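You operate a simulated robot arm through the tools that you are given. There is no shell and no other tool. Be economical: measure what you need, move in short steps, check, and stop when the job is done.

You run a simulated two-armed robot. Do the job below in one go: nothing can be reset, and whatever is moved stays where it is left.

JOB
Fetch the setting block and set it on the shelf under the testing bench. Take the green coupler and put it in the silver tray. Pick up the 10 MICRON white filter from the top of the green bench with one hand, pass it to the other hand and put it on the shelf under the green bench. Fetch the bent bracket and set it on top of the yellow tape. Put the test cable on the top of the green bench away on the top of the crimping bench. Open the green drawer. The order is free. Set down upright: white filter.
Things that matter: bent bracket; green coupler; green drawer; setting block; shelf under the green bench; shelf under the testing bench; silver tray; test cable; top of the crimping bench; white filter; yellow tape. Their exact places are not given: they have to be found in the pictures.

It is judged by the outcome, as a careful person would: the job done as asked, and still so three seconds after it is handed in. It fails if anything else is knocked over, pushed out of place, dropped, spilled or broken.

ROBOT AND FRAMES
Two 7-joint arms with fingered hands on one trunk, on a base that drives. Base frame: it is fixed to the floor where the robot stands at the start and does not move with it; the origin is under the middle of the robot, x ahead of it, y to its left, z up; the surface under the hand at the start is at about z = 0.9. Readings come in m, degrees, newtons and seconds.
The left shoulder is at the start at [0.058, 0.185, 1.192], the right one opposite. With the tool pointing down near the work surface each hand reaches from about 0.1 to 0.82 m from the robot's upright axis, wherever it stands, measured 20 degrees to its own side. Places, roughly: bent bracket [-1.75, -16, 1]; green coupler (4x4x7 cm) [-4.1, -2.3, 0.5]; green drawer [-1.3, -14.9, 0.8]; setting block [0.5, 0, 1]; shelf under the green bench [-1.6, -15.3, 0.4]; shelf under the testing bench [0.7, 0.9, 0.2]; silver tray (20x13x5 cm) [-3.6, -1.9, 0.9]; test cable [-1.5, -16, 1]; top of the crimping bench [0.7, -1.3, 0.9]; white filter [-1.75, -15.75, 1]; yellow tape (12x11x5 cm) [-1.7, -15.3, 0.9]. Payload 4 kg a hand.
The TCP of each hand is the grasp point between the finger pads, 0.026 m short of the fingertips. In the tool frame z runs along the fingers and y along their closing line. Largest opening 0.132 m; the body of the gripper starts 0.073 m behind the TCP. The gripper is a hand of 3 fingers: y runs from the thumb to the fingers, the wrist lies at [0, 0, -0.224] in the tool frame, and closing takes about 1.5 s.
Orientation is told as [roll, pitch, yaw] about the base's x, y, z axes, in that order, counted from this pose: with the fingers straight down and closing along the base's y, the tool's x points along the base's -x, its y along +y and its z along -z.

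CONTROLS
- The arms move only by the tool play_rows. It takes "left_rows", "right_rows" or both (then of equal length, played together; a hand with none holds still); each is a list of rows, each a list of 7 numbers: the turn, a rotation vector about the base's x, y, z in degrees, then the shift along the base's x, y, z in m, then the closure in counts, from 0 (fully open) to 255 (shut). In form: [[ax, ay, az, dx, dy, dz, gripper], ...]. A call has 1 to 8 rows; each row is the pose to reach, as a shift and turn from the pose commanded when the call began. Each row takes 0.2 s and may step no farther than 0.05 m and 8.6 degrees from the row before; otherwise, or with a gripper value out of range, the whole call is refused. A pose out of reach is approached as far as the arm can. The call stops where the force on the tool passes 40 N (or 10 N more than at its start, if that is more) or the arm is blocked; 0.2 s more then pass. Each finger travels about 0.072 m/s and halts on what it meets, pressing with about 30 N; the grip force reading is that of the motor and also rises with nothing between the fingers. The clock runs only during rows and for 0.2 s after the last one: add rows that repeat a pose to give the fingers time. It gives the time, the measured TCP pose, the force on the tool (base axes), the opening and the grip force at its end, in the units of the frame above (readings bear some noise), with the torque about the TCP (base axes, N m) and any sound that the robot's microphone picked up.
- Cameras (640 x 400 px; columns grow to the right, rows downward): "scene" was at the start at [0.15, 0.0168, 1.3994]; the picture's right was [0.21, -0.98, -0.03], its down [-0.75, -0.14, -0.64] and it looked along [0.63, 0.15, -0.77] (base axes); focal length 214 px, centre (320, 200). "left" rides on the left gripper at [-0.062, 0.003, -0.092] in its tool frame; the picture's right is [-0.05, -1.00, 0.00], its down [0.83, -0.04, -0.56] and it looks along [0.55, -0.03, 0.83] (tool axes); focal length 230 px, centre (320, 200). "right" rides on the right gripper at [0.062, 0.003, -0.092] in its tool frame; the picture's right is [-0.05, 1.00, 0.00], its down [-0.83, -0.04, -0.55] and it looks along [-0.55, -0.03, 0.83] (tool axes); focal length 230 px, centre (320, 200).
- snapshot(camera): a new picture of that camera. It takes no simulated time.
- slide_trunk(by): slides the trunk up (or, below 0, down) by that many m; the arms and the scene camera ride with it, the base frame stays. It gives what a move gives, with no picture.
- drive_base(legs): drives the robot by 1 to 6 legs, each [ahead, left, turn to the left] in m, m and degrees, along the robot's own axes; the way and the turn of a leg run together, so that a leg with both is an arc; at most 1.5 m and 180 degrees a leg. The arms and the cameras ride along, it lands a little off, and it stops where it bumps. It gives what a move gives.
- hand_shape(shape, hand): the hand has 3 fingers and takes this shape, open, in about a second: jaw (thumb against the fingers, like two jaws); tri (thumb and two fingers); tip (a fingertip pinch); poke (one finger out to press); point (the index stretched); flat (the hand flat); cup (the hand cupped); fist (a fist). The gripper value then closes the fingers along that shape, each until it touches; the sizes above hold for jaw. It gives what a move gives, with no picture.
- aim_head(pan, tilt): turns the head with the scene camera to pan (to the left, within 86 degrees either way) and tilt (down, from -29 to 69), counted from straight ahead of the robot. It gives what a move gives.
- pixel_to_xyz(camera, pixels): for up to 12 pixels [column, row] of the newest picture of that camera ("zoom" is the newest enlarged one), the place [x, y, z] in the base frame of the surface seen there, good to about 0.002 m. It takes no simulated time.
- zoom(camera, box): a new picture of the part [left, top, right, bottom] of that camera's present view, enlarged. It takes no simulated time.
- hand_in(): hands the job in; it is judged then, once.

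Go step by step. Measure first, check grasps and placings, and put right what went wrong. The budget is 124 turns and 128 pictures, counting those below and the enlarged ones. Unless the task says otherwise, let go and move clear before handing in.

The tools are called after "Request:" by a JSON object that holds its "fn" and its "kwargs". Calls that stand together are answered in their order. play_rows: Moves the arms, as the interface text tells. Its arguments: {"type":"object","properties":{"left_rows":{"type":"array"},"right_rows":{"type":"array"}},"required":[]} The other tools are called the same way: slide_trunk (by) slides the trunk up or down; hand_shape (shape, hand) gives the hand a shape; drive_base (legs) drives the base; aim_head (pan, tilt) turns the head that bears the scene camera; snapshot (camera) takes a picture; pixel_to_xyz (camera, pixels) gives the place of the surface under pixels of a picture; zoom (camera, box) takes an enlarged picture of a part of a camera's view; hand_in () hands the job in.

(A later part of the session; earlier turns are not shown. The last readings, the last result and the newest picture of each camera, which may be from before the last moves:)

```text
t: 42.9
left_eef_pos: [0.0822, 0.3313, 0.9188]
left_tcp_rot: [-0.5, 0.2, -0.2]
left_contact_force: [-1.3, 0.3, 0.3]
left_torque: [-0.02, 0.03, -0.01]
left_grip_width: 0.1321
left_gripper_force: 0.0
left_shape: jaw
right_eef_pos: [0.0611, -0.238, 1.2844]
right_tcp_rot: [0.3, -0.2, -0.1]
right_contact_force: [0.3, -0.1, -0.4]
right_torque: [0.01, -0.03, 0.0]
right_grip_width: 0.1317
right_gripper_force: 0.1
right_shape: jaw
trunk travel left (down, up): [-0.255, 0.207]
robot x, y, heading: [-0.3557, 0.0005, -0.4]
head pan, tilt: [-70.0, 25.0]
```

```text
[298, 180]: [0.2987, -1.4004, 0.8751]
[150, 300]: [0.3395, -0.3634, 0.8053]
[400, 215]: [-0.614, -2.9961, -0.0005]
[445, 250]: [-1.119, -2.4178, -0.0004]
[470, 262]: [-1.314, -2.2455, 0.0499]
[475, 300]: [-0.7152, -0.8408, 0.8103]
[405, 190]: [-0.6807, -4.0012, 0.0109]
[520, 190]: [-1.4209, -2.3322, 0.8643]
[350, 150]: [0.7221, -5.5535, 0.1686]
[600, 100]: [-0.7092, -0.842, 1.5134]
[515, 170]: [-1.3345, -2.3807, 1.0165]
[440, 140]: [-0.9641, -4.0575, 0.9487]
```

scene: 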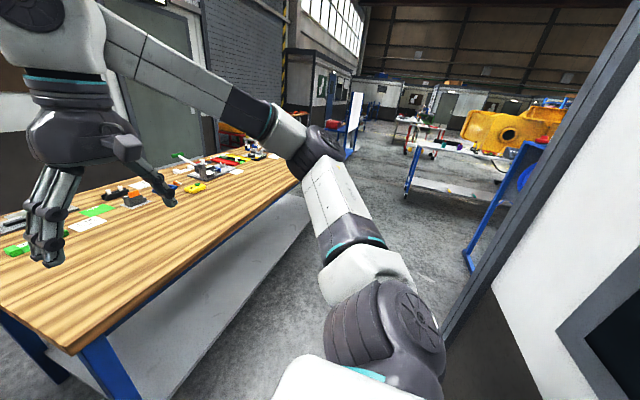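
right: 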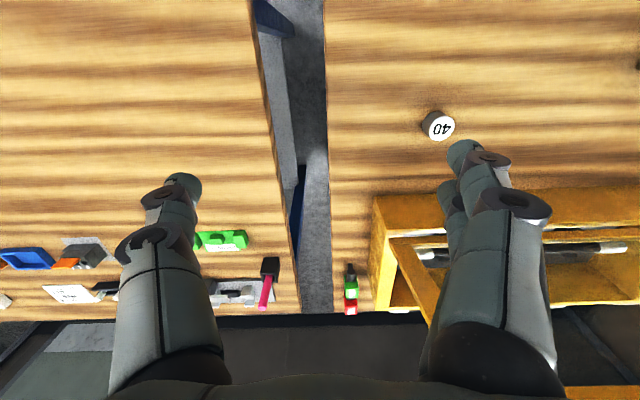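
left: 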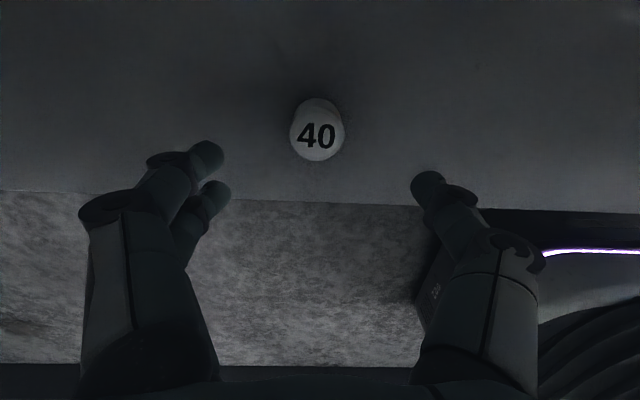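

The wall ends at y≈−0.84. I'll strafe right along the aisle past it, turn right to face −x, and look.

Request:
{"fn": "drive_base", "kwargs": {"legs": [[0, -1.5, 0], [0, -0.9, 0]]}}

Request:
{"fn": "aim_head", "kwargs": {"pan": -86, "tilt": 15}}

Request:
{"fn": "snapshot", "kwargs": {"camera": "scene"}}

```text
t: 54.7
left_eef_pos: [0.07, -2.0806, 0.919]
left_tcp_rot: [-0.6, 0.2, -0.6]
left_contact_force: [0.3, 0.1, -0.9]
left_torque: [0.0, 0.0, -0.04]
left_grip_width: 0.132
left_gripper_force: 0.1
left_shape: jaw
right_eef_pos: [0.0465, -2.6488, 1.2846]
right_tcp_rot: [0.2, -0.3, -0.7]
right_contact_force: [-0.2, -0.3, -0.2]
right_torque: [0.03, 0.0, 0.02]
right_grip_width: 0.1318
right_gripper_force: 0.0
right_shape: jaw
trunk travel left (down, up): [-0.255, 0.207]
robot x, y, heading: [-0.3738, -2.4046, -0.5]
head pan, tilt: [-70.0, 25.0]
```

```text
t: 55.5
left_eef_pos: [0.072, -2.0815, 0.9182]
left_tcp_rot: [-0.6, 0.3, -0.7]
left_contact_force: [-0.5, -0.6, -0.1]
left_torque: [0.0, 0.03, 0.0]
left_grip_width: 0.1319
left_gripper_force: 0.1
left_shape: jaw
right_eef_pos: [0.0469, -2.6491, 1.2849]
right_tcp_rot: [0.2, -0.3, -0.6]
right_contact_force: [0.0, 0.0, -0.3]
right_torque: [-0.03, 0.04, 0.03]
right_grip_width: 0.1318
right_gripper_force: 0.1
right_shape: jaw
trunk travel left (down, up): [-0.255, 0.207]
robot x, y, heading: [-0.3721, -2.4078, -0.7]
head pan, tilt: [-85.9, 15.0]
```

```text
100 pictures are left
```

scene: 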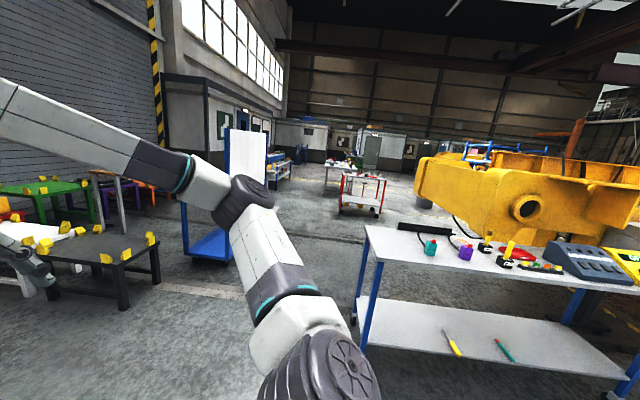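

There's a cart at the right (lower part (480,330)). I'll measure it before turning.

Request:
{"fn": "pixel_to_xyz", "kwargs": {"camera": "scene", "pixels": [[372, 235], [362, 340], [630, 295], [610, 370], [350, 290], [440, 235], [560, 230]]}}

Request:
{"fn": "drive_base", "kwargs": {"legs": [[0, 0, -70]]}}

Request:
{"fn": "aim_head", "kwargs": {"pan": -45, "tilt": 20}}

Request:
{"fn": "snapshot", "kwargs": {"camera": "scene"}}

```text
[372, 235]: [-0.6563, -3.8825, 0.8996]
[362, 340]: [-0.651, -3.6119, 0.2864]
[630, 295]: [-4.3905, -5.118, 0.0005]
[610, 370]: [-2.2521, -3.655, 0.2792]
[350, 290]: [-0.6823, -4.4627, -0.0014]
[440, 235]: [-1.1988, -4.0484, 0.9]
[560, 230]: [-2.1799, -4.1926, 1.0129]
```

```text
t: 58.9
left_eef_pos: [0.0889, -2.7065, 0.9191]
left_tcp_rot: [-0.5, 0.2, -69.9]
left_contact_force: [0.1, -0.2, 0.4]
left_torque: [0.01, 0.04, -0.02]
left_grip_width: 0.1321
left_gripper_force: 0.1
left_shape: jaw
right_eef_pos: [-0.4496, -2.8849, 1.2842]
right_tcp_rot: [0.1, -0.3, -69.8]
right_contact_force: [-0.1, -0.4, 0.0]
right_torque: [0.01, -0.01, -0.01]
right_grip_width: 0.1319
right_gripper_force: 0.0
right_shape: jaw
trunk travel left (down, up): [-0.255, 0.207]
robot x, y, heading: [-0.3708, -2.4069, -70.0]
head pan, tilt: [-85.9, 15.0]
```

```text
t: 60.0
left_eef_pos: [0.0901, -2.7069, 0.9183]
left_tcp_rot: [-0.6, 0.1, -69.8]
left_contact_force: [-0.8, 0.3, 0.5]
left_torque: [-0.03, 0.01, -0.03]
left_grip_width: 0.1319
left_gripper_force: 0.1
left_shape: jaw
right_eef_pos: [-0.4504, -2.885, 1.2855]
right_tcp_rot: [0.2, -0.3, -70.0]
right_contact_force: [-0.7, 0.3, 0.4]
right_torque: [-0.02, -0.05, -0.02]
right_grip_width: 0.1317
right_gripper_force: 0.2
right_shape: jaw
trunk travel left (down, up): [-0.255, 0.207]
robot x, y, heading: [-0.3731, -2.4075, -69.8]
head pan, tilt: [-45.0, 20.0]
```

```text
99 pictures are left
```

scene: 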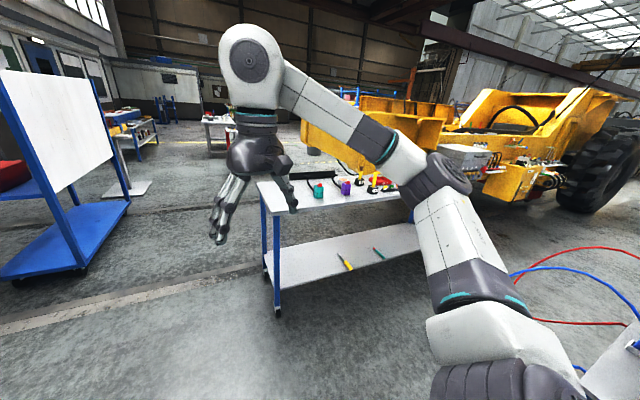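

The cart spans x −0.65…−2.4, y −3.6…−4.4. I'll turn further to see towards −x, where the coupler and tray are.

Request:
{"fn": "drive_base", "kwargs": {"legs": [[0, 0, -75]]}}

Request:
{"fn": "aim_head", "kwargs": {"pan": -30, "tilt": 20}}

Request:
{"fn": "snapshot", "kwargs": {"camera": "scene"}}

```text
t: 63.6
left_eef_pos: [-0.5449, -2.9317, 0.9202]
left_tcp_rot: [-0.7, 0.3, -145.0]
left_contact_force: [-0.3, 0.2, -0.7]
left_torque: [0.0, 0.01, 0.01]
left_grip_width: 0.1318
left_gripper_force: 0.0
left_shape: jaw
right_eef_pos: [-0.8544, -2.4552, 1.2852]
right_tcp_rot: [0.1, -0.3, -145.1]
right_contact_force: [0.2, 0.6, 0.3]
right_torque: [0.02, 0.01, -0.02]
right_grip_width: 0.1322
right_gripper_force: 0.1
right_shape: jaw
trunk travel left (down, up): [-0.255, 0.207]
robot x, y, heading: [-0.3712, -2.408, -144.8]
head pan, tilt: [-45.0, 20.0]
```

```text
t: 64.4
left_eef_pos: [-0.5451, -2.9305, 0.9191]
left_tcp_rot: [-0.6, 0.2, -145.0]
left_contact_force: [0.5, -0.9, 0.6]
left_torque: [0.04, 0.03, -0.03]
left_grip_width: 0.1319
left_gripper_force: 0.1
left_shape: jaw
right_eef_pos: [-0.8535, -2.4543, 1.2862]
right_tcp_rot: [0.2, -0.3, -145.0]
right_contact_force: [0.6, -1.0, -0.4]
right_torque: [-0.02, 0.0, 0.03]
right_grip_width: 0.1321
right_gripper_force: 0.2
right_shape: jaw
trunk travel left (down, up): [-0.255, 0.207]
robot x, y, heading: [-0.3742, -2.4064, -145.0]
head pan, tilt: [-30.0, 20.0]
```

```text
98 pictures are left
```

scene: 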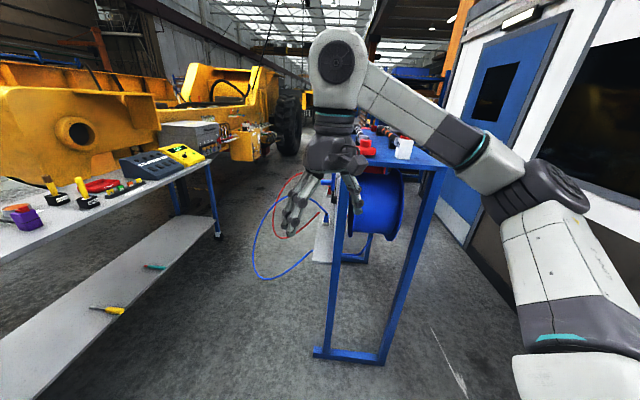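

A blue frame with a reel and hoses stands ahead. I'll measure its extents, the hose loops and what lies beyond.

Request:
{"fn": "pixel_to_xyz", "kwargs": {"camera": "scene", "pixels": [[330, 355], [380, 362], [440, 165], [258, 270], [305, 265], [320, 255], [365, 262], [218, 235], [245, 215], [300, 180], [295, 145], [405, 150]]}}

Request:
{"fn": "zoom", "kwargs": {"camera": "scene", "box": [150, 80, 470, 290]}}

```text
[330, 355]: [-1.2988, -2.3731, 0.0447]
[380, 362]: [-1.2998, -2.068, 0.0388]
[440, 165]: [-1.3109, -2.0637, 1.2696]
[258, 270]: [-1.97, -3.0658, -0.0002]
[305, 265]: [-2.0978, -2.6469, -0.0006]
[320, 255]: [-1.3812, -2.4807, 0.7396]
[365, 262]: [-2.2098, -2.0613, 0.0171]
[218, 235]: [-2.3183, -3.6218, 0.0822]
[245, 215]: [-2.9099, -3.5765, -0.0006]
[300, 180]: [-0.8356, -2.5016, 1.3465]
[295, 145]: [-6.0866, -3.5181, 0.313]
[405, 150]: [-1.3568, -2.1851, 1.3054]
```

```text
1.90 times, centred on (310, 185) of scene
```

zoom: 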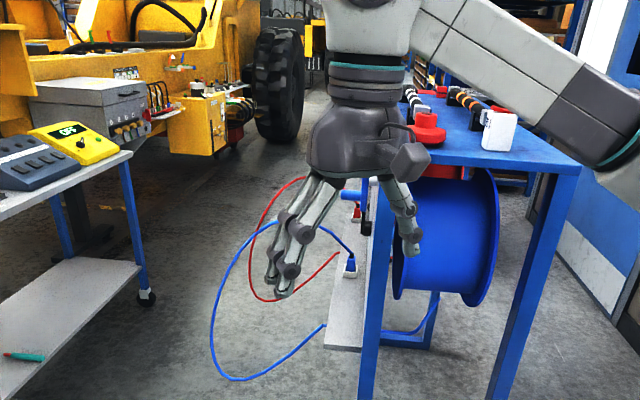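

The hose on the floor nearly closes the left gap, while on the right there's a corridor between the table and the blue-doored wall. I'll measure that wall.

Request:
{"fn": "pixel_to_xyz", "kwargs": {"camera": "scene", "pixels": [[465, 235], [490, 285], [460, 210], [500, 60], [600, 80], [630, 230], [440, 260], [450, 60], [440, 340], [408, 225]]}}

Request:
{"fn": "aim_head", "kwargs": {"pan": -60, "tilt": 20}}

Request:
{"fn": "snapshot", "kwargs": {"camera": "scene"}}

```text
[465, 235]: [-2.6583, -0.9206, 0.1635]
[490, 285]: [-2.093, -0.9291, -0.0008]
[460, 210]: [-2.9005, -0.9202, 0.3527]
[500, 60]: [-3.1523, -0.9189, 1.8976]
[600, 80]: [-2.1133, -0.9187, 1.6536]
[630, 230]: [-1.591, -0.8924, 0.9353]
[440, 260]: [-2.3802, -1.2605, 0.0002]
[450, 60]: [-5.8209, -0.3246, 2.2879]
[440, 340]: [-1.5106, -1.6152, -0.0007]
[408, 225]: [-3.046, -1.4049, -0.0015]
```

```text
t: 65.4
left_eef_pos: [-0.5439, -2.9312, 0.9201]
left_tcp_rot: [-0.6, 0.2, -145.1]
left_contact_force: [-1.6, -0.2, 0.7]
left_torque: [-0.02, -0.01, -0.02]
left_grip_width: 0.132
left_gripper_force: 0.0
left_shape: jaw
right_eef_pos: [-0.8542, -2.4542, 1.2841]
right_tcp_rot: [0.2, -0.3, -145.0]
right_contact_force: [1.1, -0.4, 0.2]
right_torque: [-0.01, 0.02, -0.02]
right_grip_width: 0.132
right_gripper_force: 0.1
right_shape: jaw
trunk travel left (down, up): [-0.255, 0.207]
robot x, y, heading: [-0.3761, -2.4071, -144.9]
head pan, tilt: [-60.0, 20.0]
```

```text
96 pictures are left
```

scene: 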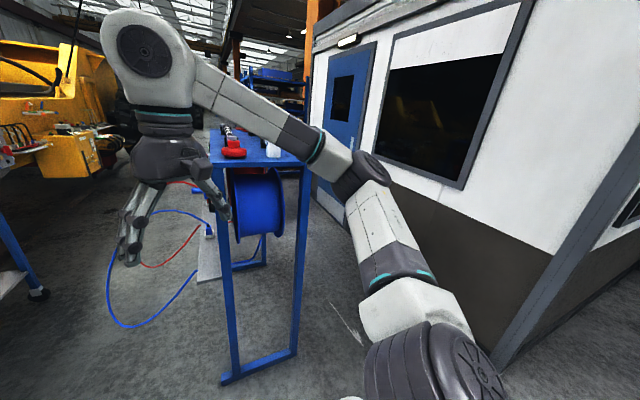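

The corridor is ~1.14 m wide, centred at y≈−1.49. I'll extend the hands forward to bring the elbows in, then drive to its mouth facing −x.

Request:
{"fn": "play_rows", "kwargs": {"left_rows": [[0, 0, 0, -0.04, -0.007, 0.017, 0], [0, 0, 0, -0.08, -0.015, 0.033, 0], [0, 0, 0, -0.12, -0.022, 0.05, 0], [0, 0, 0, -0.16, -0.03, 0.067, 0], [0, 0, 0, -0.2, -0.037, 0.083, 0], [0, 0, 0, -0.237, -0.044, 0.1, 0]], "right_rows": [[0, 0, 0, -0.033, -0.023, 0, 0], [0, 0, 0, -0.066, -0.046, 0, 0], [0, 0, 0, -0.099, -0.069, 0, 0], [0, 0, 0, -0.132, -0.092, 0, 0], [0, 0, 0, -0.165, -0.115, 0, 0], [0, 0, 0, -0.197, -0.138, 0, 0]]}}

Request:
{"fn": "drive_base", "kwargs": {"legs": [[0, 0, -35], [0, -0.92, 0]]}}

Request:
{"fn": "aim_head", "kwargs": {"pan": 0, "tilt": 20}}

Request:
{"fn": "snapshot", "kwargs": {"camera": "scene"}}

```text
t: 66.8
left_eef_pos: [-0.7827, -2.9761, 1.0181]
left_tcp_rot: [-0.6, 0.4, -145.0]
left_contact_force: [0.3, 0.8, -0.3]
left_torque: [0.01, -0.04, -0.03]
left_grip_width: 0.1317
left_gripper_force: 0.0
left_shape: jaw
right_eef_pos: [-1.0541, -2.5936, 1.2837]
right_tcp_rot: [0.1, -0.1, -145.0]
right_contact_force: [0.2, 0.6, -0.1]
right_torque: [0.01, -0.06, 0.01]
right_grip_width: 0.1321
right_gripper_force: 0.0
right_shape: jaw
trunk travel left (down, up): [-0.255, 0.207]
robot x, y, heading: [-0.3725, -2.4084, -144.9]
head pan, tilt: [-60.0, 20.0]
```

```text
t: 73.3
left_eef_pos: [-1.0347, -1.7117, 1.0181]
left_tcp_rot: [-0.7, 0.2, -179.8]
left_contact_force: [-0.2, -0.9, 1.1]
left_torque: [-0.02, -0.02, 0.01]
left_grip_width: 0.1319
left_gripper_force: 0.1
left_shape: jaw
right_eef_pos: [-1.0374, -1.2434, 1.2843]
right_tcp_rot: [0.2, -0.3, -179.9]
right_contact_force: [-0.2, 0.9, 0.1]
right_torque: [-0.02, -0.02, -0.01]
right_grip_width: 0.1318
right_gripper_force: 0.0
right_shape: jaw
trunk travel left (down, up): [-0.255, 0.207]
robot x, y, heading: [-0.3738, -1.4799, -179.9]
head pan, tilt: [-60.0, 20.0]
```

```text
t: 74.6
left_eef_pos: [-1.0336, -1.7103, 1.0178]
left_tcp_rot: [-0.6, 0.2, -180.0]
left_contact_force: [-0.8, -0.7, -0.4]
left_torque: [-0.03, -0.03, -0.03]
left_grip_width: 0.1318
left_gripper_force: 0.0
left_shape: jaw
right_eef_pos: [-1.037, -1.2432, 1.2838]
right_tcp_rot: [0.2, -0.3, -180.0]
right_contact_force: [0.2, 0.3, -0.3]
right_torque: [0.02, 0.01, -0.03]
right_grip_width: 0.1318
right_gripper_force: 0.1
right_shape: jaw
trunk travel left (down, up): [-0.255, 0.207]
robot x, y, heading: [-0.3765, -1.4801, -180.0]
head pan, tilt: [0.0, 20.0]
```

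```text
95 pictures are left
```

scene: 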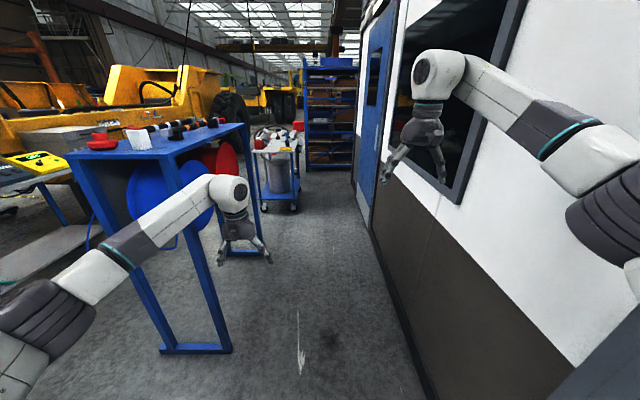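

A small cart with a bucket (275,165) is beyond the blue table, likely holding the tray and coupler. I'll measure it and check clearances.

Request:
{"fn": "pixel_to_xyz", "kwargs": {"camera": "scene", "pixels": [[292, 207], [262, 205], [280, 150], [245, 125], [260, 250], [195, 348], [230, 348], [600, 215], [50, 320], [370, 240], [300, 190], [330, 165]]}}

Request:
{"fn": "zoom", "kwargs": {"camera": "scene", "box": [220, 100, 380, 220]}}

```text
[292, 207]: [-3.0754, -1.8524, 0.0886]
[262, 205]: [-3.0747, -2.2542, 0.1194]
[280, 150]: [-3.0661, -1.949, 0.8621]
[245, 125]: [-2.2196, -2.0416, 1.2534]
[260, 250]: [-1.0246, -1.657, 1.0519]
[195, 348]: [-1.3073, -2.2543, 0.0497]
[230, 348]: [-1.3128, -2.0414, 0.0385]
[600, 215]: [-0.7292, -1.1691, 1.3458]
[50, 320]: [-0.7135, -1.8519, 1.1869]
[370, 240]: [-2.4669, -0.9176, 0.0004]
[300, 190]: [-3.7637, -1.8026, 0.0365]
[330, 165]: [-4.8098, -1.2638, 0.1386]
```

```text
3.33 times, centred on (300, 160) of scene
```

zoom: 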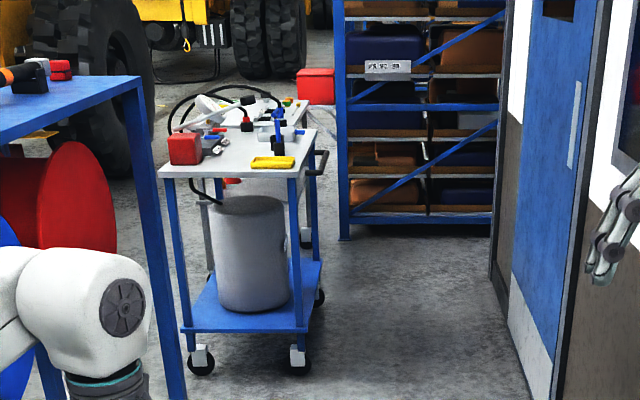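

The cart spans x −3.06…−3.8, y −1.83…−2.27, and clearances are fine. I'll drive down the corridor to about x −2.9 and look.

Request:
{"fn": "drive_base", "kwargs": {"legs": [[1.4, 0, 0], [1.2, 0.0, 0]]}}

Request:
{"fn": "aim_head", "kwargs": {"pan": 25, "tilt": 35}}

Request:
{"fn": "snapshot", "kwargs": {"camera": "scene"}}

```text
t: 87.1
left_eef_pos: [-3.6124, -1.703, 1.0192]
left_tcp_rot: [-0.6, 0.2, 179.5]
left_contact_force: [0.3, 0.6, 0.0]
left_torque: [-0.01, -0.01, 0.02]
left_grip_width: 0.132
left_gripper_force: 0.0
left_shape: jaw
right_eef_pos: [-3.6103, -1.2363, 1.2857]
right_tcp_rot: [0.2, -0.2, 179.5]
right_contact_force: [-0.3, 0.0, -0.4]
right_torque: [-0.02, -0.03, 0.01]
right_grip_width: 0.1317
right_gripper_force: 0.1
right_shape: jaw
trunk travel left (down, up): [-0.255, 0.207]
robot x, y, heading: [-2.9504, -1.4785, 179.5]
head pan, tilt: [0.0, 20.0]
```

```text
t: 88.0
left_eef_pos: [-3.6113, -1.7033, 1.0188]
left_tcp_rot: [-0.6, 0.2, 179.5]
left_contact_force: [-0.2, -0.3, -0.1]
left_torque: [-0.01, 0.0, -0.01]
left_grip_width: 0.1319
left_gripper_force: 0.0
left_shape: jaw
right_eef_pos: [-3.6094, -1.2363, 1.2834]
right_tcp_rot: [0.3, -0.3, 179.4]
right_contact_force: [-0.1, -0.3, 0.4]
right_torque: [-0.02, 0.02, -0.01]
right_grip_width: 0.1319
right_gripper_force: 0.1
right_shape: jaw
trunk travel left (down, up): [-0.255, 0.207]
robot x, y, heading: [-2.9514, -1.479, 179.5]
head pan, tilt: [25.0, 35.0]
```

```text
93 pictures are left
```

scene: 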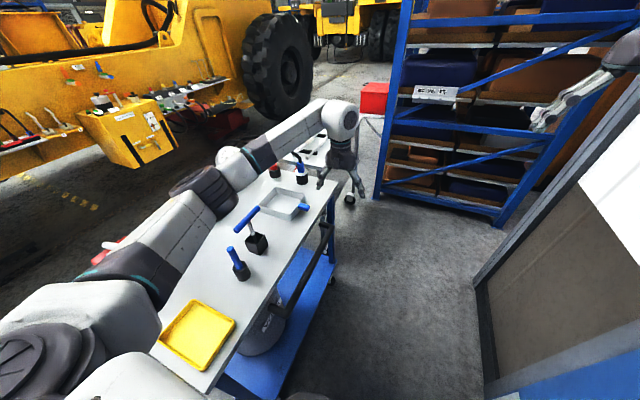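

The silver tray is at (285,203) on the cart, and another trolley lies beyond at (345,150). I'll measure both, and the rack.

Request:
{"fn": "pixel_to_xyz", "kwargs": {"camera": "scene", "pixels": [[378, 190], [500, 220], [350, 198], [285, 203], [335, 225], [372, 100], [480, 270], [300, 185], [420, 120], [365, 125], [325, 240]]}}

Request:
{"fn": "zoom", "kwargs": {"camera": "scene", "box": [180, 70, 420, 250]}}

```text
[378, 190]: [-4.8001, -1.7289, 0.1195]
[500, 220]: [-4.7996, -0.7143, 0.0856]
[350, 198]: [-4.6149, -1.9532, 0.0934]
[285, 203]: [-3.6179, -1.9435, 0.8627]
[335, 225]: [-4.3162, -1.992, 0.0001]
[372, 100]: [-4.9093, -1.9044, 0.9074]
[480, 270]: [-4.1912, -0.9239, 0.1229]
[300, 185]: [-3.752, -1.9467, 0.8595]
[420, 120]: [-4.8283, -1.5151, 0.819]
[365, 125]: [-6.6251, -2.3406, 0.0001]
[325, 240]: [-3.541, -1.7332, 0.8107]
```

```text
2.22 times, centred on (300, 160) of scene
```

zoom: 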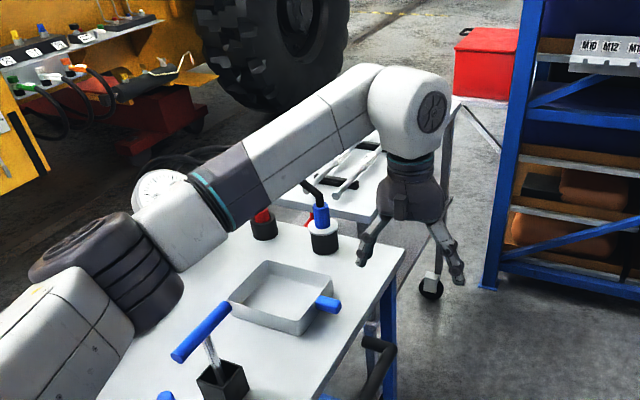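

I'll raise the left hand to clear the items, drive on to x≈−3.65 and turn left to face the trolleys.

Request:
{"fn": "play_rows", "kwargs": {"left_rows": [[0, 0, 0, 0, 0, 0.05, 0], [0, 0, 0, 0, 0, 0.1, 0], [0, 0, 0, 0.03, 0, 0.14, 0], [0, 0, 0, 0.06, 0, 0.18, 0], [0, 0, 0, 0.1, 0, 0.2, 0], [0, 0, 0, 0.14, 0, 0.22, 0]], "right_rows": [[0, 0, 0, 0.02, 0, 0, 0], [0, 0, 0, 0.04, 0, 0, 0], [0, 0, 0, 0.06, 0, 0, 0], [0, 0, 0, 0.08, 0, 0, 0], [0, 0, 0, 0.1, 0, 0, 0], [0, 0, 0, 0.12, 0, 0, 0]]}}

Request:
{"fn": "drive_base", "kwargs": {"legs": [[0.75, 0, 0], [0, 0, 90]]}}

Request:
{"fn": "aim_head", "kwargs": {"pan": -15, "tilt": 40}}

Request:
{"fn": "snapshot", "kwargs": {"camera": "scene"}}

```text
t: 89.4
left_eef_pos: [-3.4715, -1.705, 1.2393]
left_tcp_rot: [-0.5, 0.2, 179.5]
left_contact_force: [0.5, -0.5, -0.1]
left_torque: [0.02, -0.01, -0.02]
left_grip_width: 0.132
left_gripper_force: 0.1
left_shape: jaw
right_eef_pos: [-3.4875, -1.2368, 1.2859]
right_tcp_rot: [0.2, -0.5, 179.5]
right_contact_force: [0.1, 0.7, 0.1]
right_torque: [0.0, 0.05, 0.0]
right_grip_width: 0.1317
right_gripper_force: 0.2
right_shape: jaw
trunk travel left (down, up): [-0.255, 0.207]
robot x, y, heading: [-2.9476, -1.478, 179.4]
head pan, tilt: [25.0, 35.0]
```

```text
t: 97.3
left_eef_pos: [-3.474, -1.9972, 1.238]
left_tcp_rot: [-0.5, 0.2, -90.1]
left_contact_force: [1.0, 0.7, 0.4]
left_torque: [-0.02, -0.01, 0.04]
left_grip_width: 0.1317
left_gripper_force: 0.0
left_shape: jaw
right_eef_pos: [-3.9426, -2.0165, 1.2851]
right_tcp_rot: [0.1, -0.3, -90.1]
right_contact_force: [-0.2, 0.2, 0.3]
right_torque: [0.01, 0.01, -0.02]
right_grip_width: 0.1317
right_gripper_force: 0.0
right_shape: jaw
trunk travel left (down, up): [-0.255, 0.207]
robot x, y, heading: [-3.7056, -1.4787, -90.3]
head pan, tilt: [25.0, 35.0]
```

```text
t: 98.4
left_eef_pos: [-3.474, -1.9983, 1.2385]
left_tcp_rot: [-0.5, 0.2, -90.0]
left_contact_force: [-0.6, -0.4, 0.1]
left_torque: [0.02, 0.03, -0.03]
left_grip_width: 0.132
left_gripper_force: 0.0
left_shape: jaw
right_eef_pos: [-3.9432, -2.0178, 1.2839]
right_tcp_rot: [0.3, -0.3, -90.1]
right_contact_force: [-0.1, 0.7, 0.1]
right_torque: [0.0, -0.02, 0.01]
right_grip_width: 0.1319
right_gripper_force: 0.1
right_shape: jaw
trunk travel left (down, up): [-0.255, 0.207]
robot x, y, heading: [-3.7023, -1.4713, -90.2]
head pan, tilt: [-15.0, 40.0]
```

```text
91 pictures are left
```

scene: 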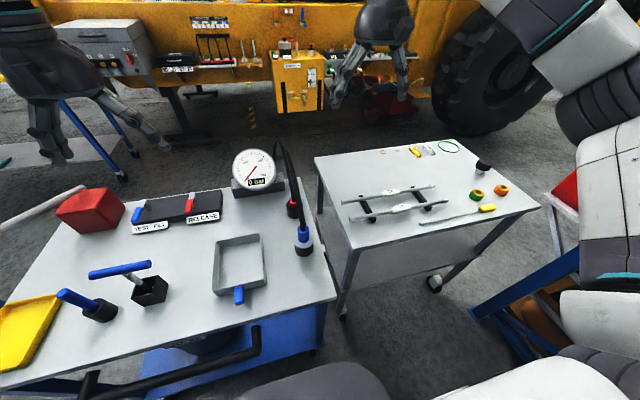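

I see the second trolley with green (478,195) and orange (500,190) pieces. I'll zoom in and measure.

Request:
{"fn": "zoom", "kwargs": {"camera": "scene", "box": [310, 130, 550, 300]}}

Request:
{"fn": "pixel_to_xyz", "kwargs": {"camera": "scene", "pixels": [[478, 194], [500, 190], [480, 210], [315, 157], [345, 250], [540, 205], [430, 230], [240, 250], [240, 290], [238, 265], [220, 245], [260, 245]]}}

```text
2.35 times, centred on (430, 215) of scene
```

zoom: 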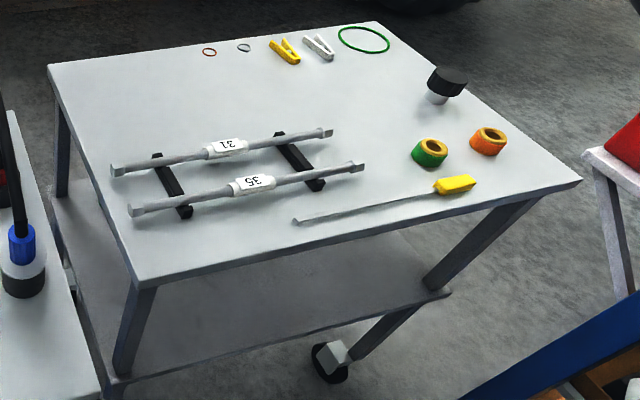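

```text
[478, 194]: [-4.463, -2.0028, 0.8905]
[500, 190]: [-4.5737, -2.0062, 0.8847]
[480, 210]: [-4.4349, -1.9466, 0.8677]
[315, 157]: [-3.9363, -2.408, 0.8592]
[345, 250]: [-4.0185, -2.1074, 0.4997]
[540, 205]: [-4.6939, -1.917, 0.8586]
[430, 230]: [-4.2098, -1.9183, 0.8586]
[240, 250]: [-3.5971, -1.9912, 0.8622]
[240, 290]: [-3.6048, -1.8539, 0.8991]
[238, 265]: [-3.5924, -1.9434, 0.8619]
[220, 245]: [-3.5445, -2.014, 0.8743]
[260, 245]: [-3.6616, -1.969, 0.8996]
```

Those rings aren't 7 cm tall, so the coupler must be on the second trolley's lower shelf (z≈0.5). I'll lower the trunk and look under.

Request:
{"fn": "slide_trunk", "kwargs": {"by": -0.24}}

Request:
{"fn": "aim_head", "kwargs": {"pan": -25, "tilt": 45}}

Request:
{"fn": "snapshot", "kwargs": {"camera": "scene"}}

```text
t: 100.9
left_eef_pos: [-3.4749, -1.9981, 0.9994]
left_tcp_rot: [-0.6, 0.1, -90.1]
left_contact_force: [-0.4, -0.1, 0.7]
left_torque: [-0.01, 0.01, 0.02]
left_grip_width: 0.1321
left_gripper_force: 0.0
left_shape: jaw
right_eef_pos: [-3.9426, -2.0159, 1.0454]
right_tcp_rot: [0.3, -0.3, -90.0]
right_contact_force: [-0.2, -0.2, 0.1]
right_torque: [0.01, -0.01, 0.03]
right_grip_width: 0.1317
right_gripper_force: 0.1
right_shape: jaw
trunk travel left (down, up): [-0.015, 0.447]
robot x, y, heading: [-3.7021, -1.4748, -90.4]
head pan, tilt: [-15.0, 40.0]
```

```text
t: 101.6
left_eef_pos: [-3.4746, -1.9987, 0.9983]
left_tcp_rot: [-0.7, 0.3, -90.1]
left_contact_force: [1.4, 0.0, -0.6]
left_torque: [0.0, 0.02, 0.04]
left_grip_width: 0.1319
left_gripper_force: 0.0
left_shape: jaw
right_eef_pos: [-3.9429, -2.0167, 1.0446]
right_tcp_rot: [0.1, -0.4, -90.1]
right_contact_force: [-0.5, -0.5, 0.7]
right_torque: [-0.01, 0.02, 0.0]
right_grip_width: 0.1316
right_gripper_force: 0.0
right_shape: jaw
trunk travel left (down, up): [-0.015, 0.447]
robot x, y, heading: [-3.706, -1.4716, -90.1]
head pan, tilt: [-25.0, 45.0]
```

```text
89 pictures are left
```

scene: 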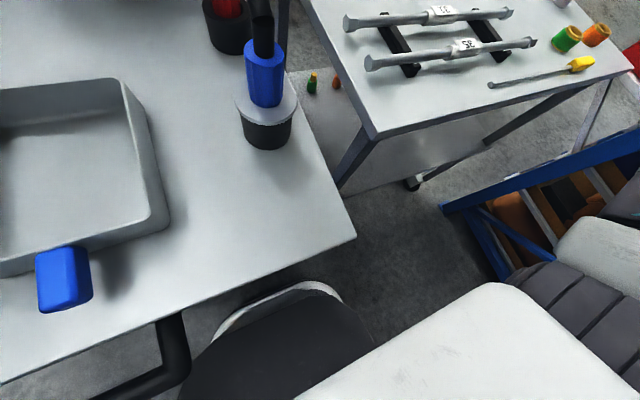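

A green and an orange piece show on the lower shelf at (312,82) and (336,82). Zooming in and measuring.

Request:
{"fn": "zoom", "kwargs": {"camera": "scene", "box": [270, 30, 470, 210]}}

Request:
{"fn": "pixel_to_xyz", "kwargs": {"camera": "scene", "pixels": [[312, 88], [312, 78], [314, 96], [336, 84], [310, 110], [345, 190], [390, 180], [305, 80], [370, 137], [300, 20], [470, 162], [290, 75]]}}

```text
2.22 times, centred on (370, 120) of scene
```

zoom: 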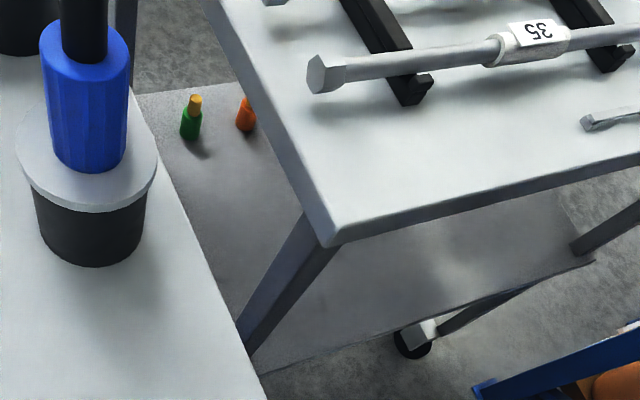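

```text
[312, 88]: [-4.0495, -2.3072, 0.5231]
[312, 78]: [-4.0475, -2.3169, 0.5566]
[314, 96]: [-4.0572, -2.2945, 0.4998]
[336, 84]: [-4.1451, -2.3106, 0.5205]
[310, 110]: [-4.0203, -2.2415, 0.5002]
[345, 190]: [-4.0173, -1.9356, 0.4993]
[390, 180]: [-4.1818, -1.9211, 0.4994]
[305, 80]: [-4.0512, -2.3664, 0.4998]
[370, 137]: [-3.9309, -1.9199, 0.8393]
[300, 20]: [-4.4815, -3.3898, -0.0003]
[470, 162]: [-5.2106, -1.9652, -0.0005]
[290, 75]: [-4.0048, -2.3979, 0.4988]
```

The coupler stands at (−4.05, −2.31), z 0.50–0.57, only 0.1 m in from the trolley's back edge (y −2.41). Access from behind looks far easier, so I'll check the free space there.

Request:
{"fn": "slide_trunk", "kwargs": {"by": 0.3}}

Request:
{"fn": "aim_head", "kwargs": {"pan": 15, "tilt": 25}}

Request:
{"fn": "snapshot", "kwargs": {"camera": "scene"}}

Request:
{"fn": "pixel_to_xyz", "kwargs": {"camera": "scene", "pixels": [[150, 150], [250, 170], [350, 150], [450, 150], [500, 140], [400, 180], [300, 140], [200, 130], [100, 160], [60, 200], [320, 175], [440, 110]]}}

```text
t: 104.6
left_eef_pos: [-3.4744, -1.9987, 1.2979]
left_tcp_rot: [-0.4, 0.3, -90.2]
left_contact_force: [-0.4, 0.7, 0.5]
left_torque: [0.0, 0.02, 0.0]
left_grip_width: 0.1319
left_gripper_force: 0.0
left_shape: jaw
right_eef_pos: [-3.9428, -2.0177, 1.3441]
right_tcp_rot: [0.2, -0.2, -90.1]
right_contact_force: [0.3, -0.6, 0.1]
right_torque: [0.02, -0.03, -0.06]
right_grip_width: 0.1318
right_gripper_force: 0.0
right_shape: jaw
trunk travel left (down, up): [-0.315, 0.147]
robot x, y, heading: [-3.6989, -1.4733, -90.2]
head pan, tilt: [-25.0, 45.0]
```

```text
t: 105.7
left_eef_pos: [-3.474, -1.9979, 1.3002]
left_tcp_rot: [-0.6, 0.2, -90.2]
left_contact_force: [1.1, 0.0, -0.6]
left_torque: [0.0, -0.01, -0.03]
left_grip_width: 0.132
left_gripper_force: 0.0
left_shape: jaw
right_eef_pos: [-3.9427, -2.0174, 1.3437]
right_tcp_rot: [0.1, -0.3, -90.2]
right_contact_force: [0.9, 0.7, 0.2]
right_torque: [-0.02, -0.04, 0.0]
right_grip_width: 0.1322
right_gripper_force: 0.1
right_shape: jaw
trunk travel left (down, up): [-0.315, 0.147]
robot x, y, heading: [-3.6973, -1.4772, -90.0]
head pan, tilt: [15.0, 25.0]
```

```text
87 pictures are left
```

scene: 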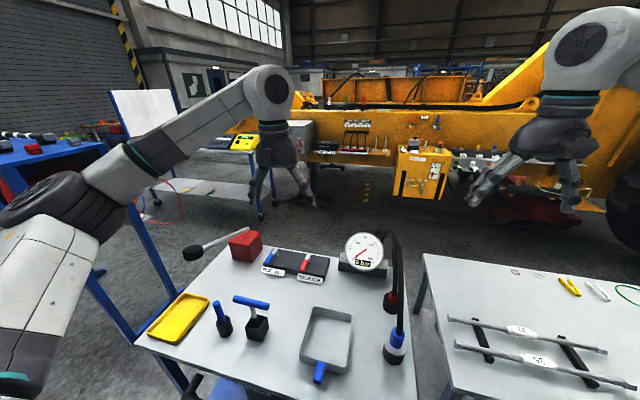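

```text
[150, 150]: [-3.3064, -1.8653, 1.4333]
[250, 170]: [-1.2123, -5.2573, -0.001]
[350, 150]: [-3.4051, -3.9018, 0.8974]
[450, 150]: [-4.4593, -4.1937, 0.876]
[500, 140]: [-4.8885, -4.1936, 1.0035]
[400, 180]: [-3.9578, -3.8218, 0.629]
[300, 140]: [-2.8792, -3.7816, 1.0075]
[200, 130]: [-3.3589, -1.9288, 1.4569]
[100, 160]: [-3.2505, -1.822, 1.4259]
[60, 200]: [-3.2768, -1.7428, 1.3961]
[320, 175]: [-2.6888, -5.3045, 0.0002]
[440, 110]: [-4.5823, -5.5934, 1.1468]
```

Behind the carts there is 1.4 m of free floor (machine front at y≈−3.8). I'll turn to face −x, back up to x≈−2.64, and look at the gap between cart 1 and the blue table.

Request:
{"fn": "drive_base", "kwargs": {"legs": [[0, 0, -90], [-1.06, 0, 0]]}}

Request:
{"fn": "aim_head", "kwargs": {"pan": 80, "tilt": 35}}

Request:
{"fn": "snapshot", "kwargs": {"camera": "scene"}}

```text
t: 115.0
left_eef_pos: [-3.165, -1.7069, 1.2981]
left_tcp_rot: [-0.6, 0.3, 179.3]
left_contact_force: [0.5, -0.7, 0.7]
left_torque: [0.02, -0.04, -0.01]
left_grip_width: 0.1318
left_gripper_force: 0.0
left_shape: jaw
right_eef_pos: [-3.1797, -1.2391, 1.3445]
right_tcp_rot: [0.2, -0.1, 179.4]
right_contact_force: [-0.5, 0.5, 0.9]
right_torque: [-0.01, 0.02, 0.0]
right_grip_width: 0.1319
right_gripper_force: 0.2
right_shape: jaw
trunk travel left (down, up): [-0.315, 0.147]
robot x, y, heading: [-2.6405, -1.4819, 179.4]
head pan, tilt: [15.0, 25.0]
```

```text
t: 116.3
left_eef_pos: [-3.164, -1.7088, 1.2986]
left_tcp_rot: [-0.6, 0.2, 179.3]
left_contact_force: [0.2, 1.4, -0.3]
left_torque: [0.02, -0.01, 0.04]
left_grip_width: 0.132
left_gripper_force: 0.1
left_shape: jaw
right_eef_pos: [-3.1794, -1.2401, 1.345]
right_tcp_rot: [0.2, -0.3, 179.4]
right_contact_force: [-0.2, -1.2, -0.2]
right_torque: [0.01, 0.01, 0.0]
right_grip_width: 0.1318
right_gripper_force: 0.1
right_shape: jaw
trunk travel left (down, up): [-0.315, 0.147]
robot x, y, heading: [-2.6436, -1.487, 179.2]
head pan, tilt: [80.0, 35.0]
```

```text
86 pictures are left
```

scene: 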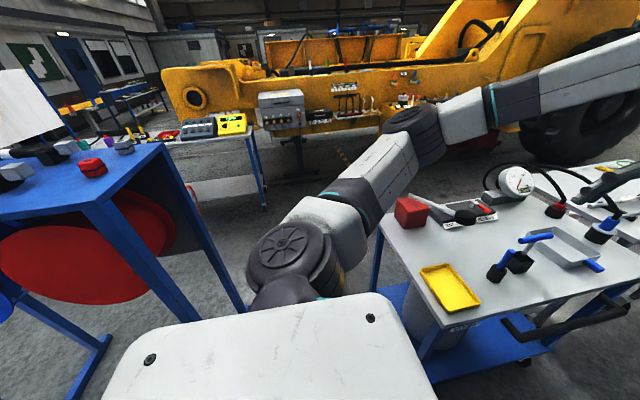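

The gap's floor is clear at (260,230). I'll check the table's end and the elbow before strafing.

Request:
{"fn": "pixel_to_xyz", "kwargs": {"camera": "scene", "pixels": [[165, 150], [240, 300], [200, 240], [190, 195], [370, 280], [420, 345], [405, 130], [260, 240], [230, 190], [250, 190], [300, 170]]}}

Request:
{"fn": "zoom", "kwargs": {"camera": "scene", "box": [130, 100, 400, 300]}}

```text
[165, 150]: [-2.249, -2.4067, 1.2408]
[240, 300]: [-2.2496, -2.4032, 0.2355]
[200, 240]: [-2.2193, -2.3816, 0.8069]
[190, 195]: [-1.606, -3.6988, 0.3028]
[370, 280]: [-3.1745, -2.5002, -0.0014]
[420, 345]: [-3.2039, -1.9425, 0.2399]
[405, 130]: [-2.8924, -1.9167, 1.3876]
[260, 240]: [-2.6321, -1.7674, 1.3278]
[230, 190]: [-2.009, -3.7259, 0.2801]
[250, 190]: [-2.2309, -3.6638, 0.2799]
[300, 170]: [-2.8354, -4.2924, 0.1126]
```

```text
2.00 times, centred on (265, 200) of scene
```

zoom: 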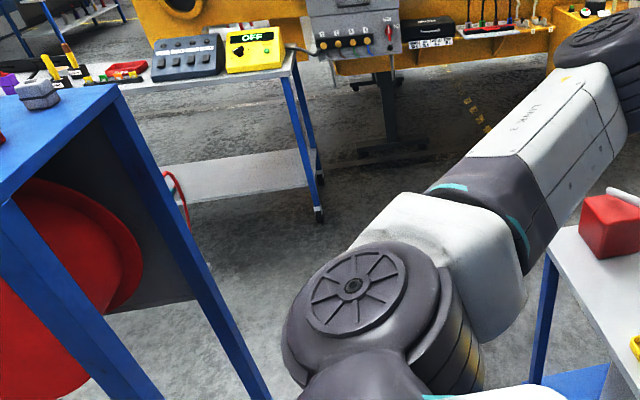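

The gap runs x −2.25…−3.06 and I'm centred. I'll strafe left through it to y≈−3.0, drive ahead behind the carts, and turn towards the coupler.

Request:
{"fn": "drive_base", "kwargs": {"legs": [[0, 1.5, 0.6], [0.9, 0, 0]]}}

Request:
{"fn": "aim_head", "kwargs": {"pan": -45, "tilt": 35}}

Request:
{"fn": "snapshot", "kwargs": {"camera": "scene"}}

```text
t: 128.1
left_eef_pos: [-4.0603, -3.2339, 1.2996]
left_tcp_rot: [-0.6, 0.2, -179.4]
left_contact_force: [0.8, -1.4, -0.7]
left_torque: [0.0, 0.01, -0.01]
left_grip_width: 0.1318
left_gripper_force: 0.1
left_shape: jaw
right_eef_pos: [-4.0843, -2.7667, 1.3455]
right_tcp_rot: [0.3, -0.3, -179.3]
right_contact_force: [-0.1, -0.3, -0.1]
right_torque: [-0.02, 0.02, -0.01]
right_grip_width: 0.132
right_gripper_force: 0.0
right_shape: jaw
trunk travel left (down, up): [-0.315, 0.147]
robot x, y, heading: [-3.5427, -3.002, -179.6]
head pan, tilt: [80.0, 35.0]
```

```text
t: 130.2
left_eef_pos: [-4.0613, -3.234, 1.299]
left_tcp_rot: [-0.6, 0.3, -179.4]
left_contact_force: [0.2, -0.3, -0.6]
left_torque: [0.03, 0.02, 0.03]
left_grip_width: 0.132
left_gripper_force: 0.1
left_shape: jaw
right_eef_pos: [-4.085, -2.7655, 1.3455]
right_tcp_rot: [0.2, -0.2, -179.4]
right_contact_force: [1.3, 0.1, -0.2]
right_torque: [0.0, -0.03, -0.03]
right_grip_width: 0.1318
right_gripper_force: 0.2
right_shape: jaw
trunk travel left (down, up): [-0.315, 0.147]
robot x, y, heading: [-3.5431, -2.9979, -179.5]
head pan, tilt: [-45.0, 35.0]
```

```text
84 pictures are left
```

scene: 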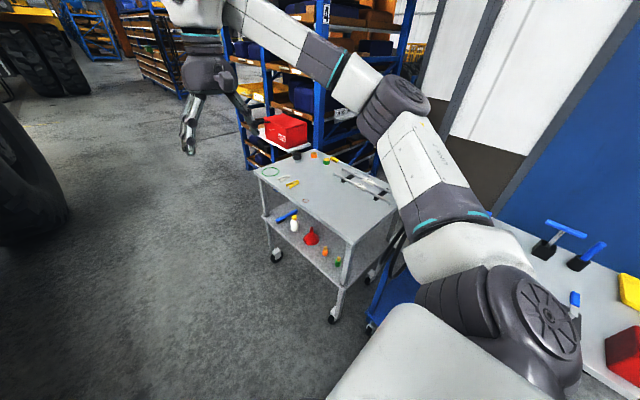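

Now I can see the back of the trolley with the lower shelf items. I'll position at about (−3.67, −3.09) facing +y with the trunk down.

Request:
{"fn": "drive_base", "kwargs": {"legs": [[0.13, 0.09, 0], [0, 0, -90]]}}

Request:
{"fn": "slide_trunk", "kwargs": {"by": -0.28}}

Request:
{"fn": "aim_head", "kwargs": {"pan": 25, "tilt": 35}}

Request:
{"fn": "snapshot", "kwargs": {"camera": "scene"}}

```text
t: 135.4
left_eef_pos: [-3.9014, -2.5702, 1.2985]
left_tcp_rot: [-0.6, 0.2, 90.3]
left_contact_force: [0.4, 0.0, 0.7]
left_torque: [0.03, 0.02, -0.04]
left_grip_width: 0.1318
left_gripper_force: 0.1
left_shape: jaw
right_eef_pos: [-3.4347, -2.5479, 1.3443]
right_tcp_rot: [0.2, -0.2, 90.1]
right_contact_force: [-0.7, -0.5, -0.1]
right_torque: [-0.02, 0.02, -0.01]
right_grip_width: 0.1318
right_gripper_force: 0.0
right_shape: jaw
trunk travel left (down, up): [-0.315, 0.147]
robot x, y, heading: [-3.6728, -3.0887, 89.8]
head pan, tilt: [-45.0, 35.0]
```

```text
t: 138.3
left_eef_pos: [-3.9015, -2.5707, 1.019]
left_tcp_rot: [-0.7, 0.3, 90.3]
left_contact_force: [-0.5, 0.8, 0.8]
left_torque: [0.02, 0.0, 0.02]
left_grip_width: 0.132
left_gripper_force: 0.1
left_shape: jaw
right_eef_pos: [-3.4353, -2.5489, 1.0653]
right_tcp_rot: [0.1, -0.5, 90.2]
right_contact_force: [0.0, -0.9, 0.4]
right_torque: [-0.01, -0.01, 0.03]
right_grip_width: 0.1318
right_gripper_force: 0.0
right_shape: jaw
trunk travel left (down, up): [-0.035, 0.427]
robot x, y, heading: [-3.6727, -3.0909, 90.1]
head pan, tilt: [-45.0, 35.0]
```

```text
t: 139.7
left_eef_pos: [-3.9017, -2.5697, 1.0188]
left_tcp_rot: [-0.6, 0.2, 90.2]
left_contact_force: [-0.2, 0.9, 0.3]
left_torque: [0.0, 0.0, 0.0]
left_grip_width: 0.132
left_gripper_force: 0.0
left_shape: jaw
right_eef_pos: [-3.4341, -2.5486, 1.064]
right_tcp_rot: [0.2, -0.2, 90.3]
right_contact_force: [0.1, 0.3, 0.4]
right_torque: [0.0, 0.02, -0.01]
right_grip_width: 0.1318
right_gripper_force: 0.1
right_shape: jaw
trunk travel left (down, up): [-0.035, 0.427]
robot x, y, heading: [-3.6675, -3.0918, 90.1]
head pan, tilt: [25.0, 35.0]
```

```text
83 pictures are left
```

scene: 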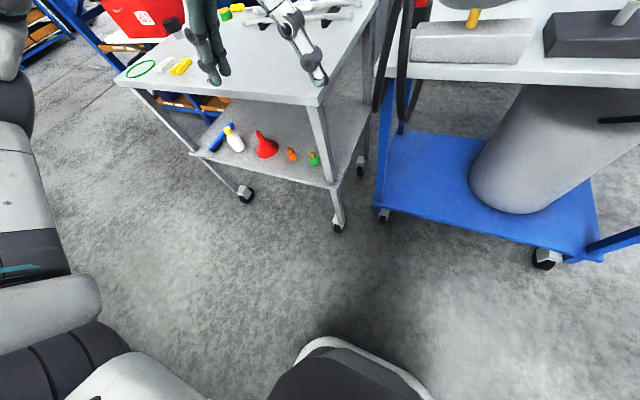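

The coupler is at (313,157) just inside the leg at (325,160). I'll zoom and measure leg, coupler and neighbour.

Request:
{"fn": "zoom", "kwargs": {"camera": "scene", "box": [190, 80, 390, 240]}}

Request:
{"fn": "pixel_to_xyz", "kwargs": {"camera": "scene", "pixels": [[313, 158], [311, 152], [315, 166], [291, 154], [292, 161], [326, 160], [318, 130], [330, 130], [310, 100], [325, 183], [265, 145], [200, 151]]}}

```text
2.50 times, centred on (290, 160) of scene
```

zoom: 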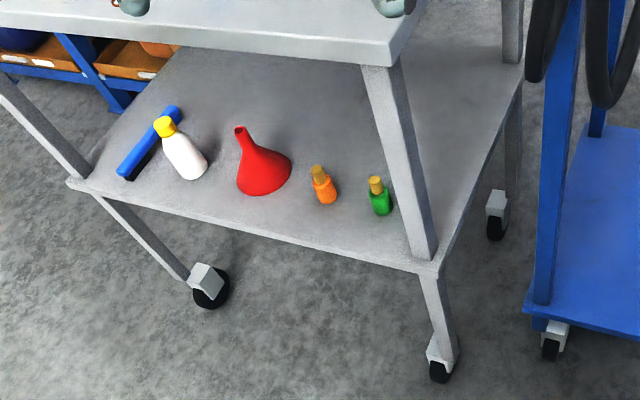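

```text
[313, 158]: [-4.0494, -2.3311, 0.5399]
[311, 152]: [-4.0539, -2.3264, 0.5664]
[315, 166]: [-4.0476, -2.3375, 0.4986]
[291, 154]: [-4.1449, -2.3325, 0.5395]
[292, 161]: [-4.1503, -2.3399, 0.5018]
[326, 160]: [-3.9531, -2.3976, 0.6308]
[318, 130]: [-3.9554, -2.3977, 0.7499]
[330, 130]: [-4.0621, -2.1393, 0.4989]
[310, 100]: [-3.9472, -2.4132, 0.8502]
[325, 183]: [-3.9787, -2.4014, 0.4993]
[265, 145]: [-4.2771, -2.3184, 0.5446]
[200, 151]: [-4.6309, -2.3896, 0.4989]
```

The coupler is at (−4.05, −2.32), Ø≈0.03. I'll bring the left hand down in front of the trolley, then tilt the fingers forward.

Request:
{"fn": "play_rows", "kwargs": {"left_rows": [[0, 0, 0, -0.019, -0.01, -0.037, 90], [0, 0, 0, -0.038, -0.02, -0.075, 90], [0, 0, 0, -0.056, -0.03, -0.112, 90], [0, 0, 0, -0.075, -0.04, -0.15, 90], [0, 0, 0, -0.094, -0.05, -0.187, 90], [0, 0, 0, -0.113, -0.06, -0.225, 90], [0, 0, 0, -0.131, -0.07, -0.262, 90], [0, 0, 0, -0.15, -0.08, -0.3, 90]]}}

Request:
{"fn": "play_rows", "kwargs": {"left_rows": [[7.5, 0, 0, 0, 0.01, -0.01, 90], [15, 0, 0, 0, 0.03, -0.02, 90], [22.5, 0, 0, 0, 0.05, -0.04, 90], [30, 0, 0, 0, 0.07, -0.06, 90], [37.5, 0, 0, 0, 0.1, -0.08, 90], [45, 0, 0, 0, 0.12, -0.1, 90]]}}

Request:
{"fn": "snapshot", "kwargs": {"camera": "left"}}

Request:
{"fn": "snapshot", "kwargs": {"camera": "scene"}}

```text
t: 141.5
left_eef_pos: [-4.0531, -2.6514, 0.719]
left_tcp_rot: [-0.5, 0.2, 90.1]
left_contact_force: [0.7, 0.3, 0.5]
left_torque: [-0.01, 0.02, -0.01]
left_grip_width: 0.086
left_gripper_force: 0.1
left_shape: jaw
right_eef_pos: [-3.4341, -2.5492, 1.0641]
right_tcp_rot: [0.3, -0.3, 90.3]
right_contact_force: [0.0, 0.2, 0.4]
right_torque: [0.0, 0.0, 0.02]
right_grip_width: 0.132
right_gripper_force: 0.1
right_shape: jaw
trunk travel left (down, up): [-0.035, 0.427]
robot x, y, heading: [-3.6714, -3.0935, 89.9]
head pan, tilt: [25.0, 35.0]
```

```text
t: 142.9
left_eef_pos: [-4.0524, -2.5294, 0.6175]
left_tcp_rot: [-1.1, -44.8, 90.5]
left_contact_force: [-1.5, 0.2, 0.3]
left_torque: [-0.02, -0.02, 0.0]
left_grip_width: 0.0859
left_gripper_force: 0.0
left_shape: jaw
right_eef_pos: [-3.4351, -2.5477, 1.064]
right_tcp_rot: [0.2, -0.2, 90.2]
right_contact_force: [0.7, -0.7, 0.4]
right_torque: [0.0, 0.04, 0.0]
right_grip_width: 0.132
right_gripper_force: 0.0
right_shape: jaw
trunk travel left (down, up): [-0.035, 0.427]
robot x, y, heading: [-3.6696, -3.0928, 90.5]
head pan, tilt: [25.0, 35.0]
```

```text
81 pictures are left
```

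left: 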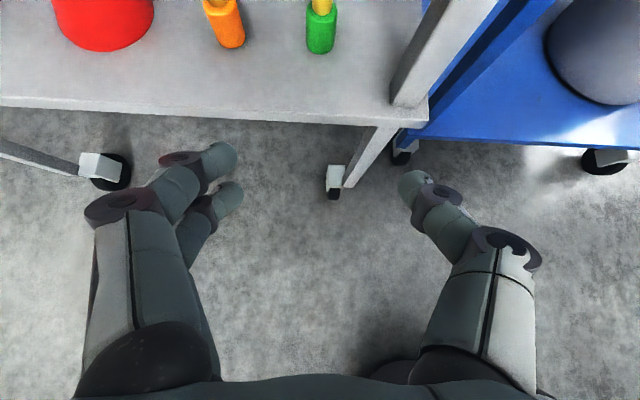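

```text
80 pictures are left
```

scene: 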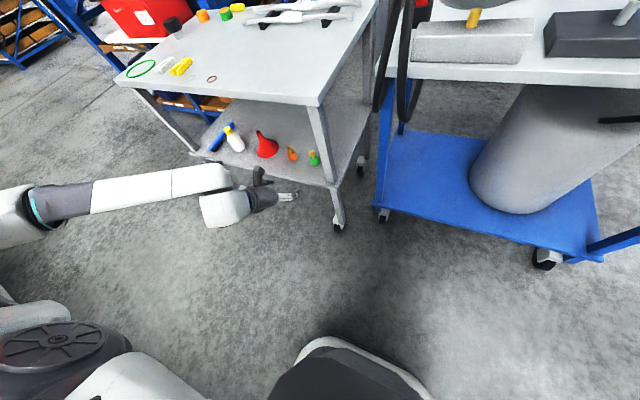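

The coupler lies at (321,35), a little left of the leg. I'll narrow the opening and slide in most of the way, then check.

Request:
{"fn": "play_rows", "kwargs": {"left_rows": [[0, 0, 0, -0.003, 0.0, 0, 130], [0, 0, 0, -0.006, 0.03, -0.02, 130], [0, 0, 0, -0.006, 0.06, -0.035, 130], [0, 0, 0, -0.006, 0.09, -0.05, 130], [0, 0, 0, -0.006, 0.12, -0.06, 130]]}}

Request:
{"fn": "snapshot", "kwargs": {"camera": "left"}}

Request:
{"fn": "pixel_to_xyz", "kwargs": {"camera": "left", "pixels": [[320, 120], [320, 100], [430, 150]]}}

```text
t: 144.1
left_eef_pos: [-4.0583, -2.4095, 0.5577]
left_tcp_rot: [-0.7, -44.7, 90.2]
left_contact_force: [0.2, 0.4, 0.5]
left_torque: [-0.02, 0.01, -0.05]
left_grip_width: 0.0654
left_gripper_force: 0.0
left_shape: jaw
right_eef_pos: [-3.4348, -2.5476, 1.0643]
right_tcp_rot: [0.2, -0.3, 90.2]
right_contact_force: [1.0, 0.0, -0.1]
right_torque: [-0.03, -0.03, -0.01]
right_grip_width: 0.1321
right_gripper_force: 0.1
right_shape: jaw
trunk travel left (down, up): [-0.035, 0.427]
robot x, y, heading: [-3.6723, -3.0855, 90.4]
head pan, tilt: [25.0, 35.0]
```

```text
79 pictures are left
```

left: 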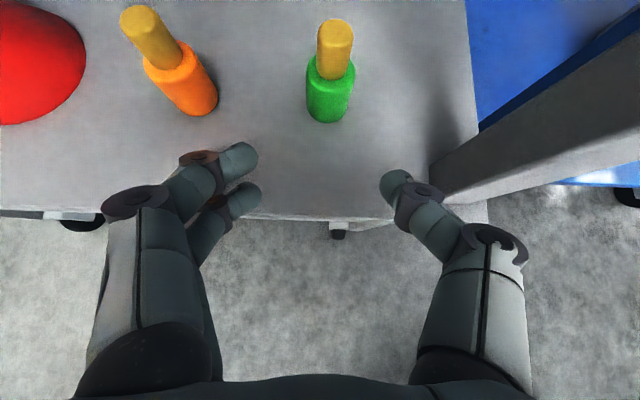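

```text
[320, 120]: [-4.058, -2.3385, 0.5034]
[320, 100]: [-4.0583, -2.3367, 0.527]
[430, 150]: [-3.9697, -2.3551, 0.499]
```

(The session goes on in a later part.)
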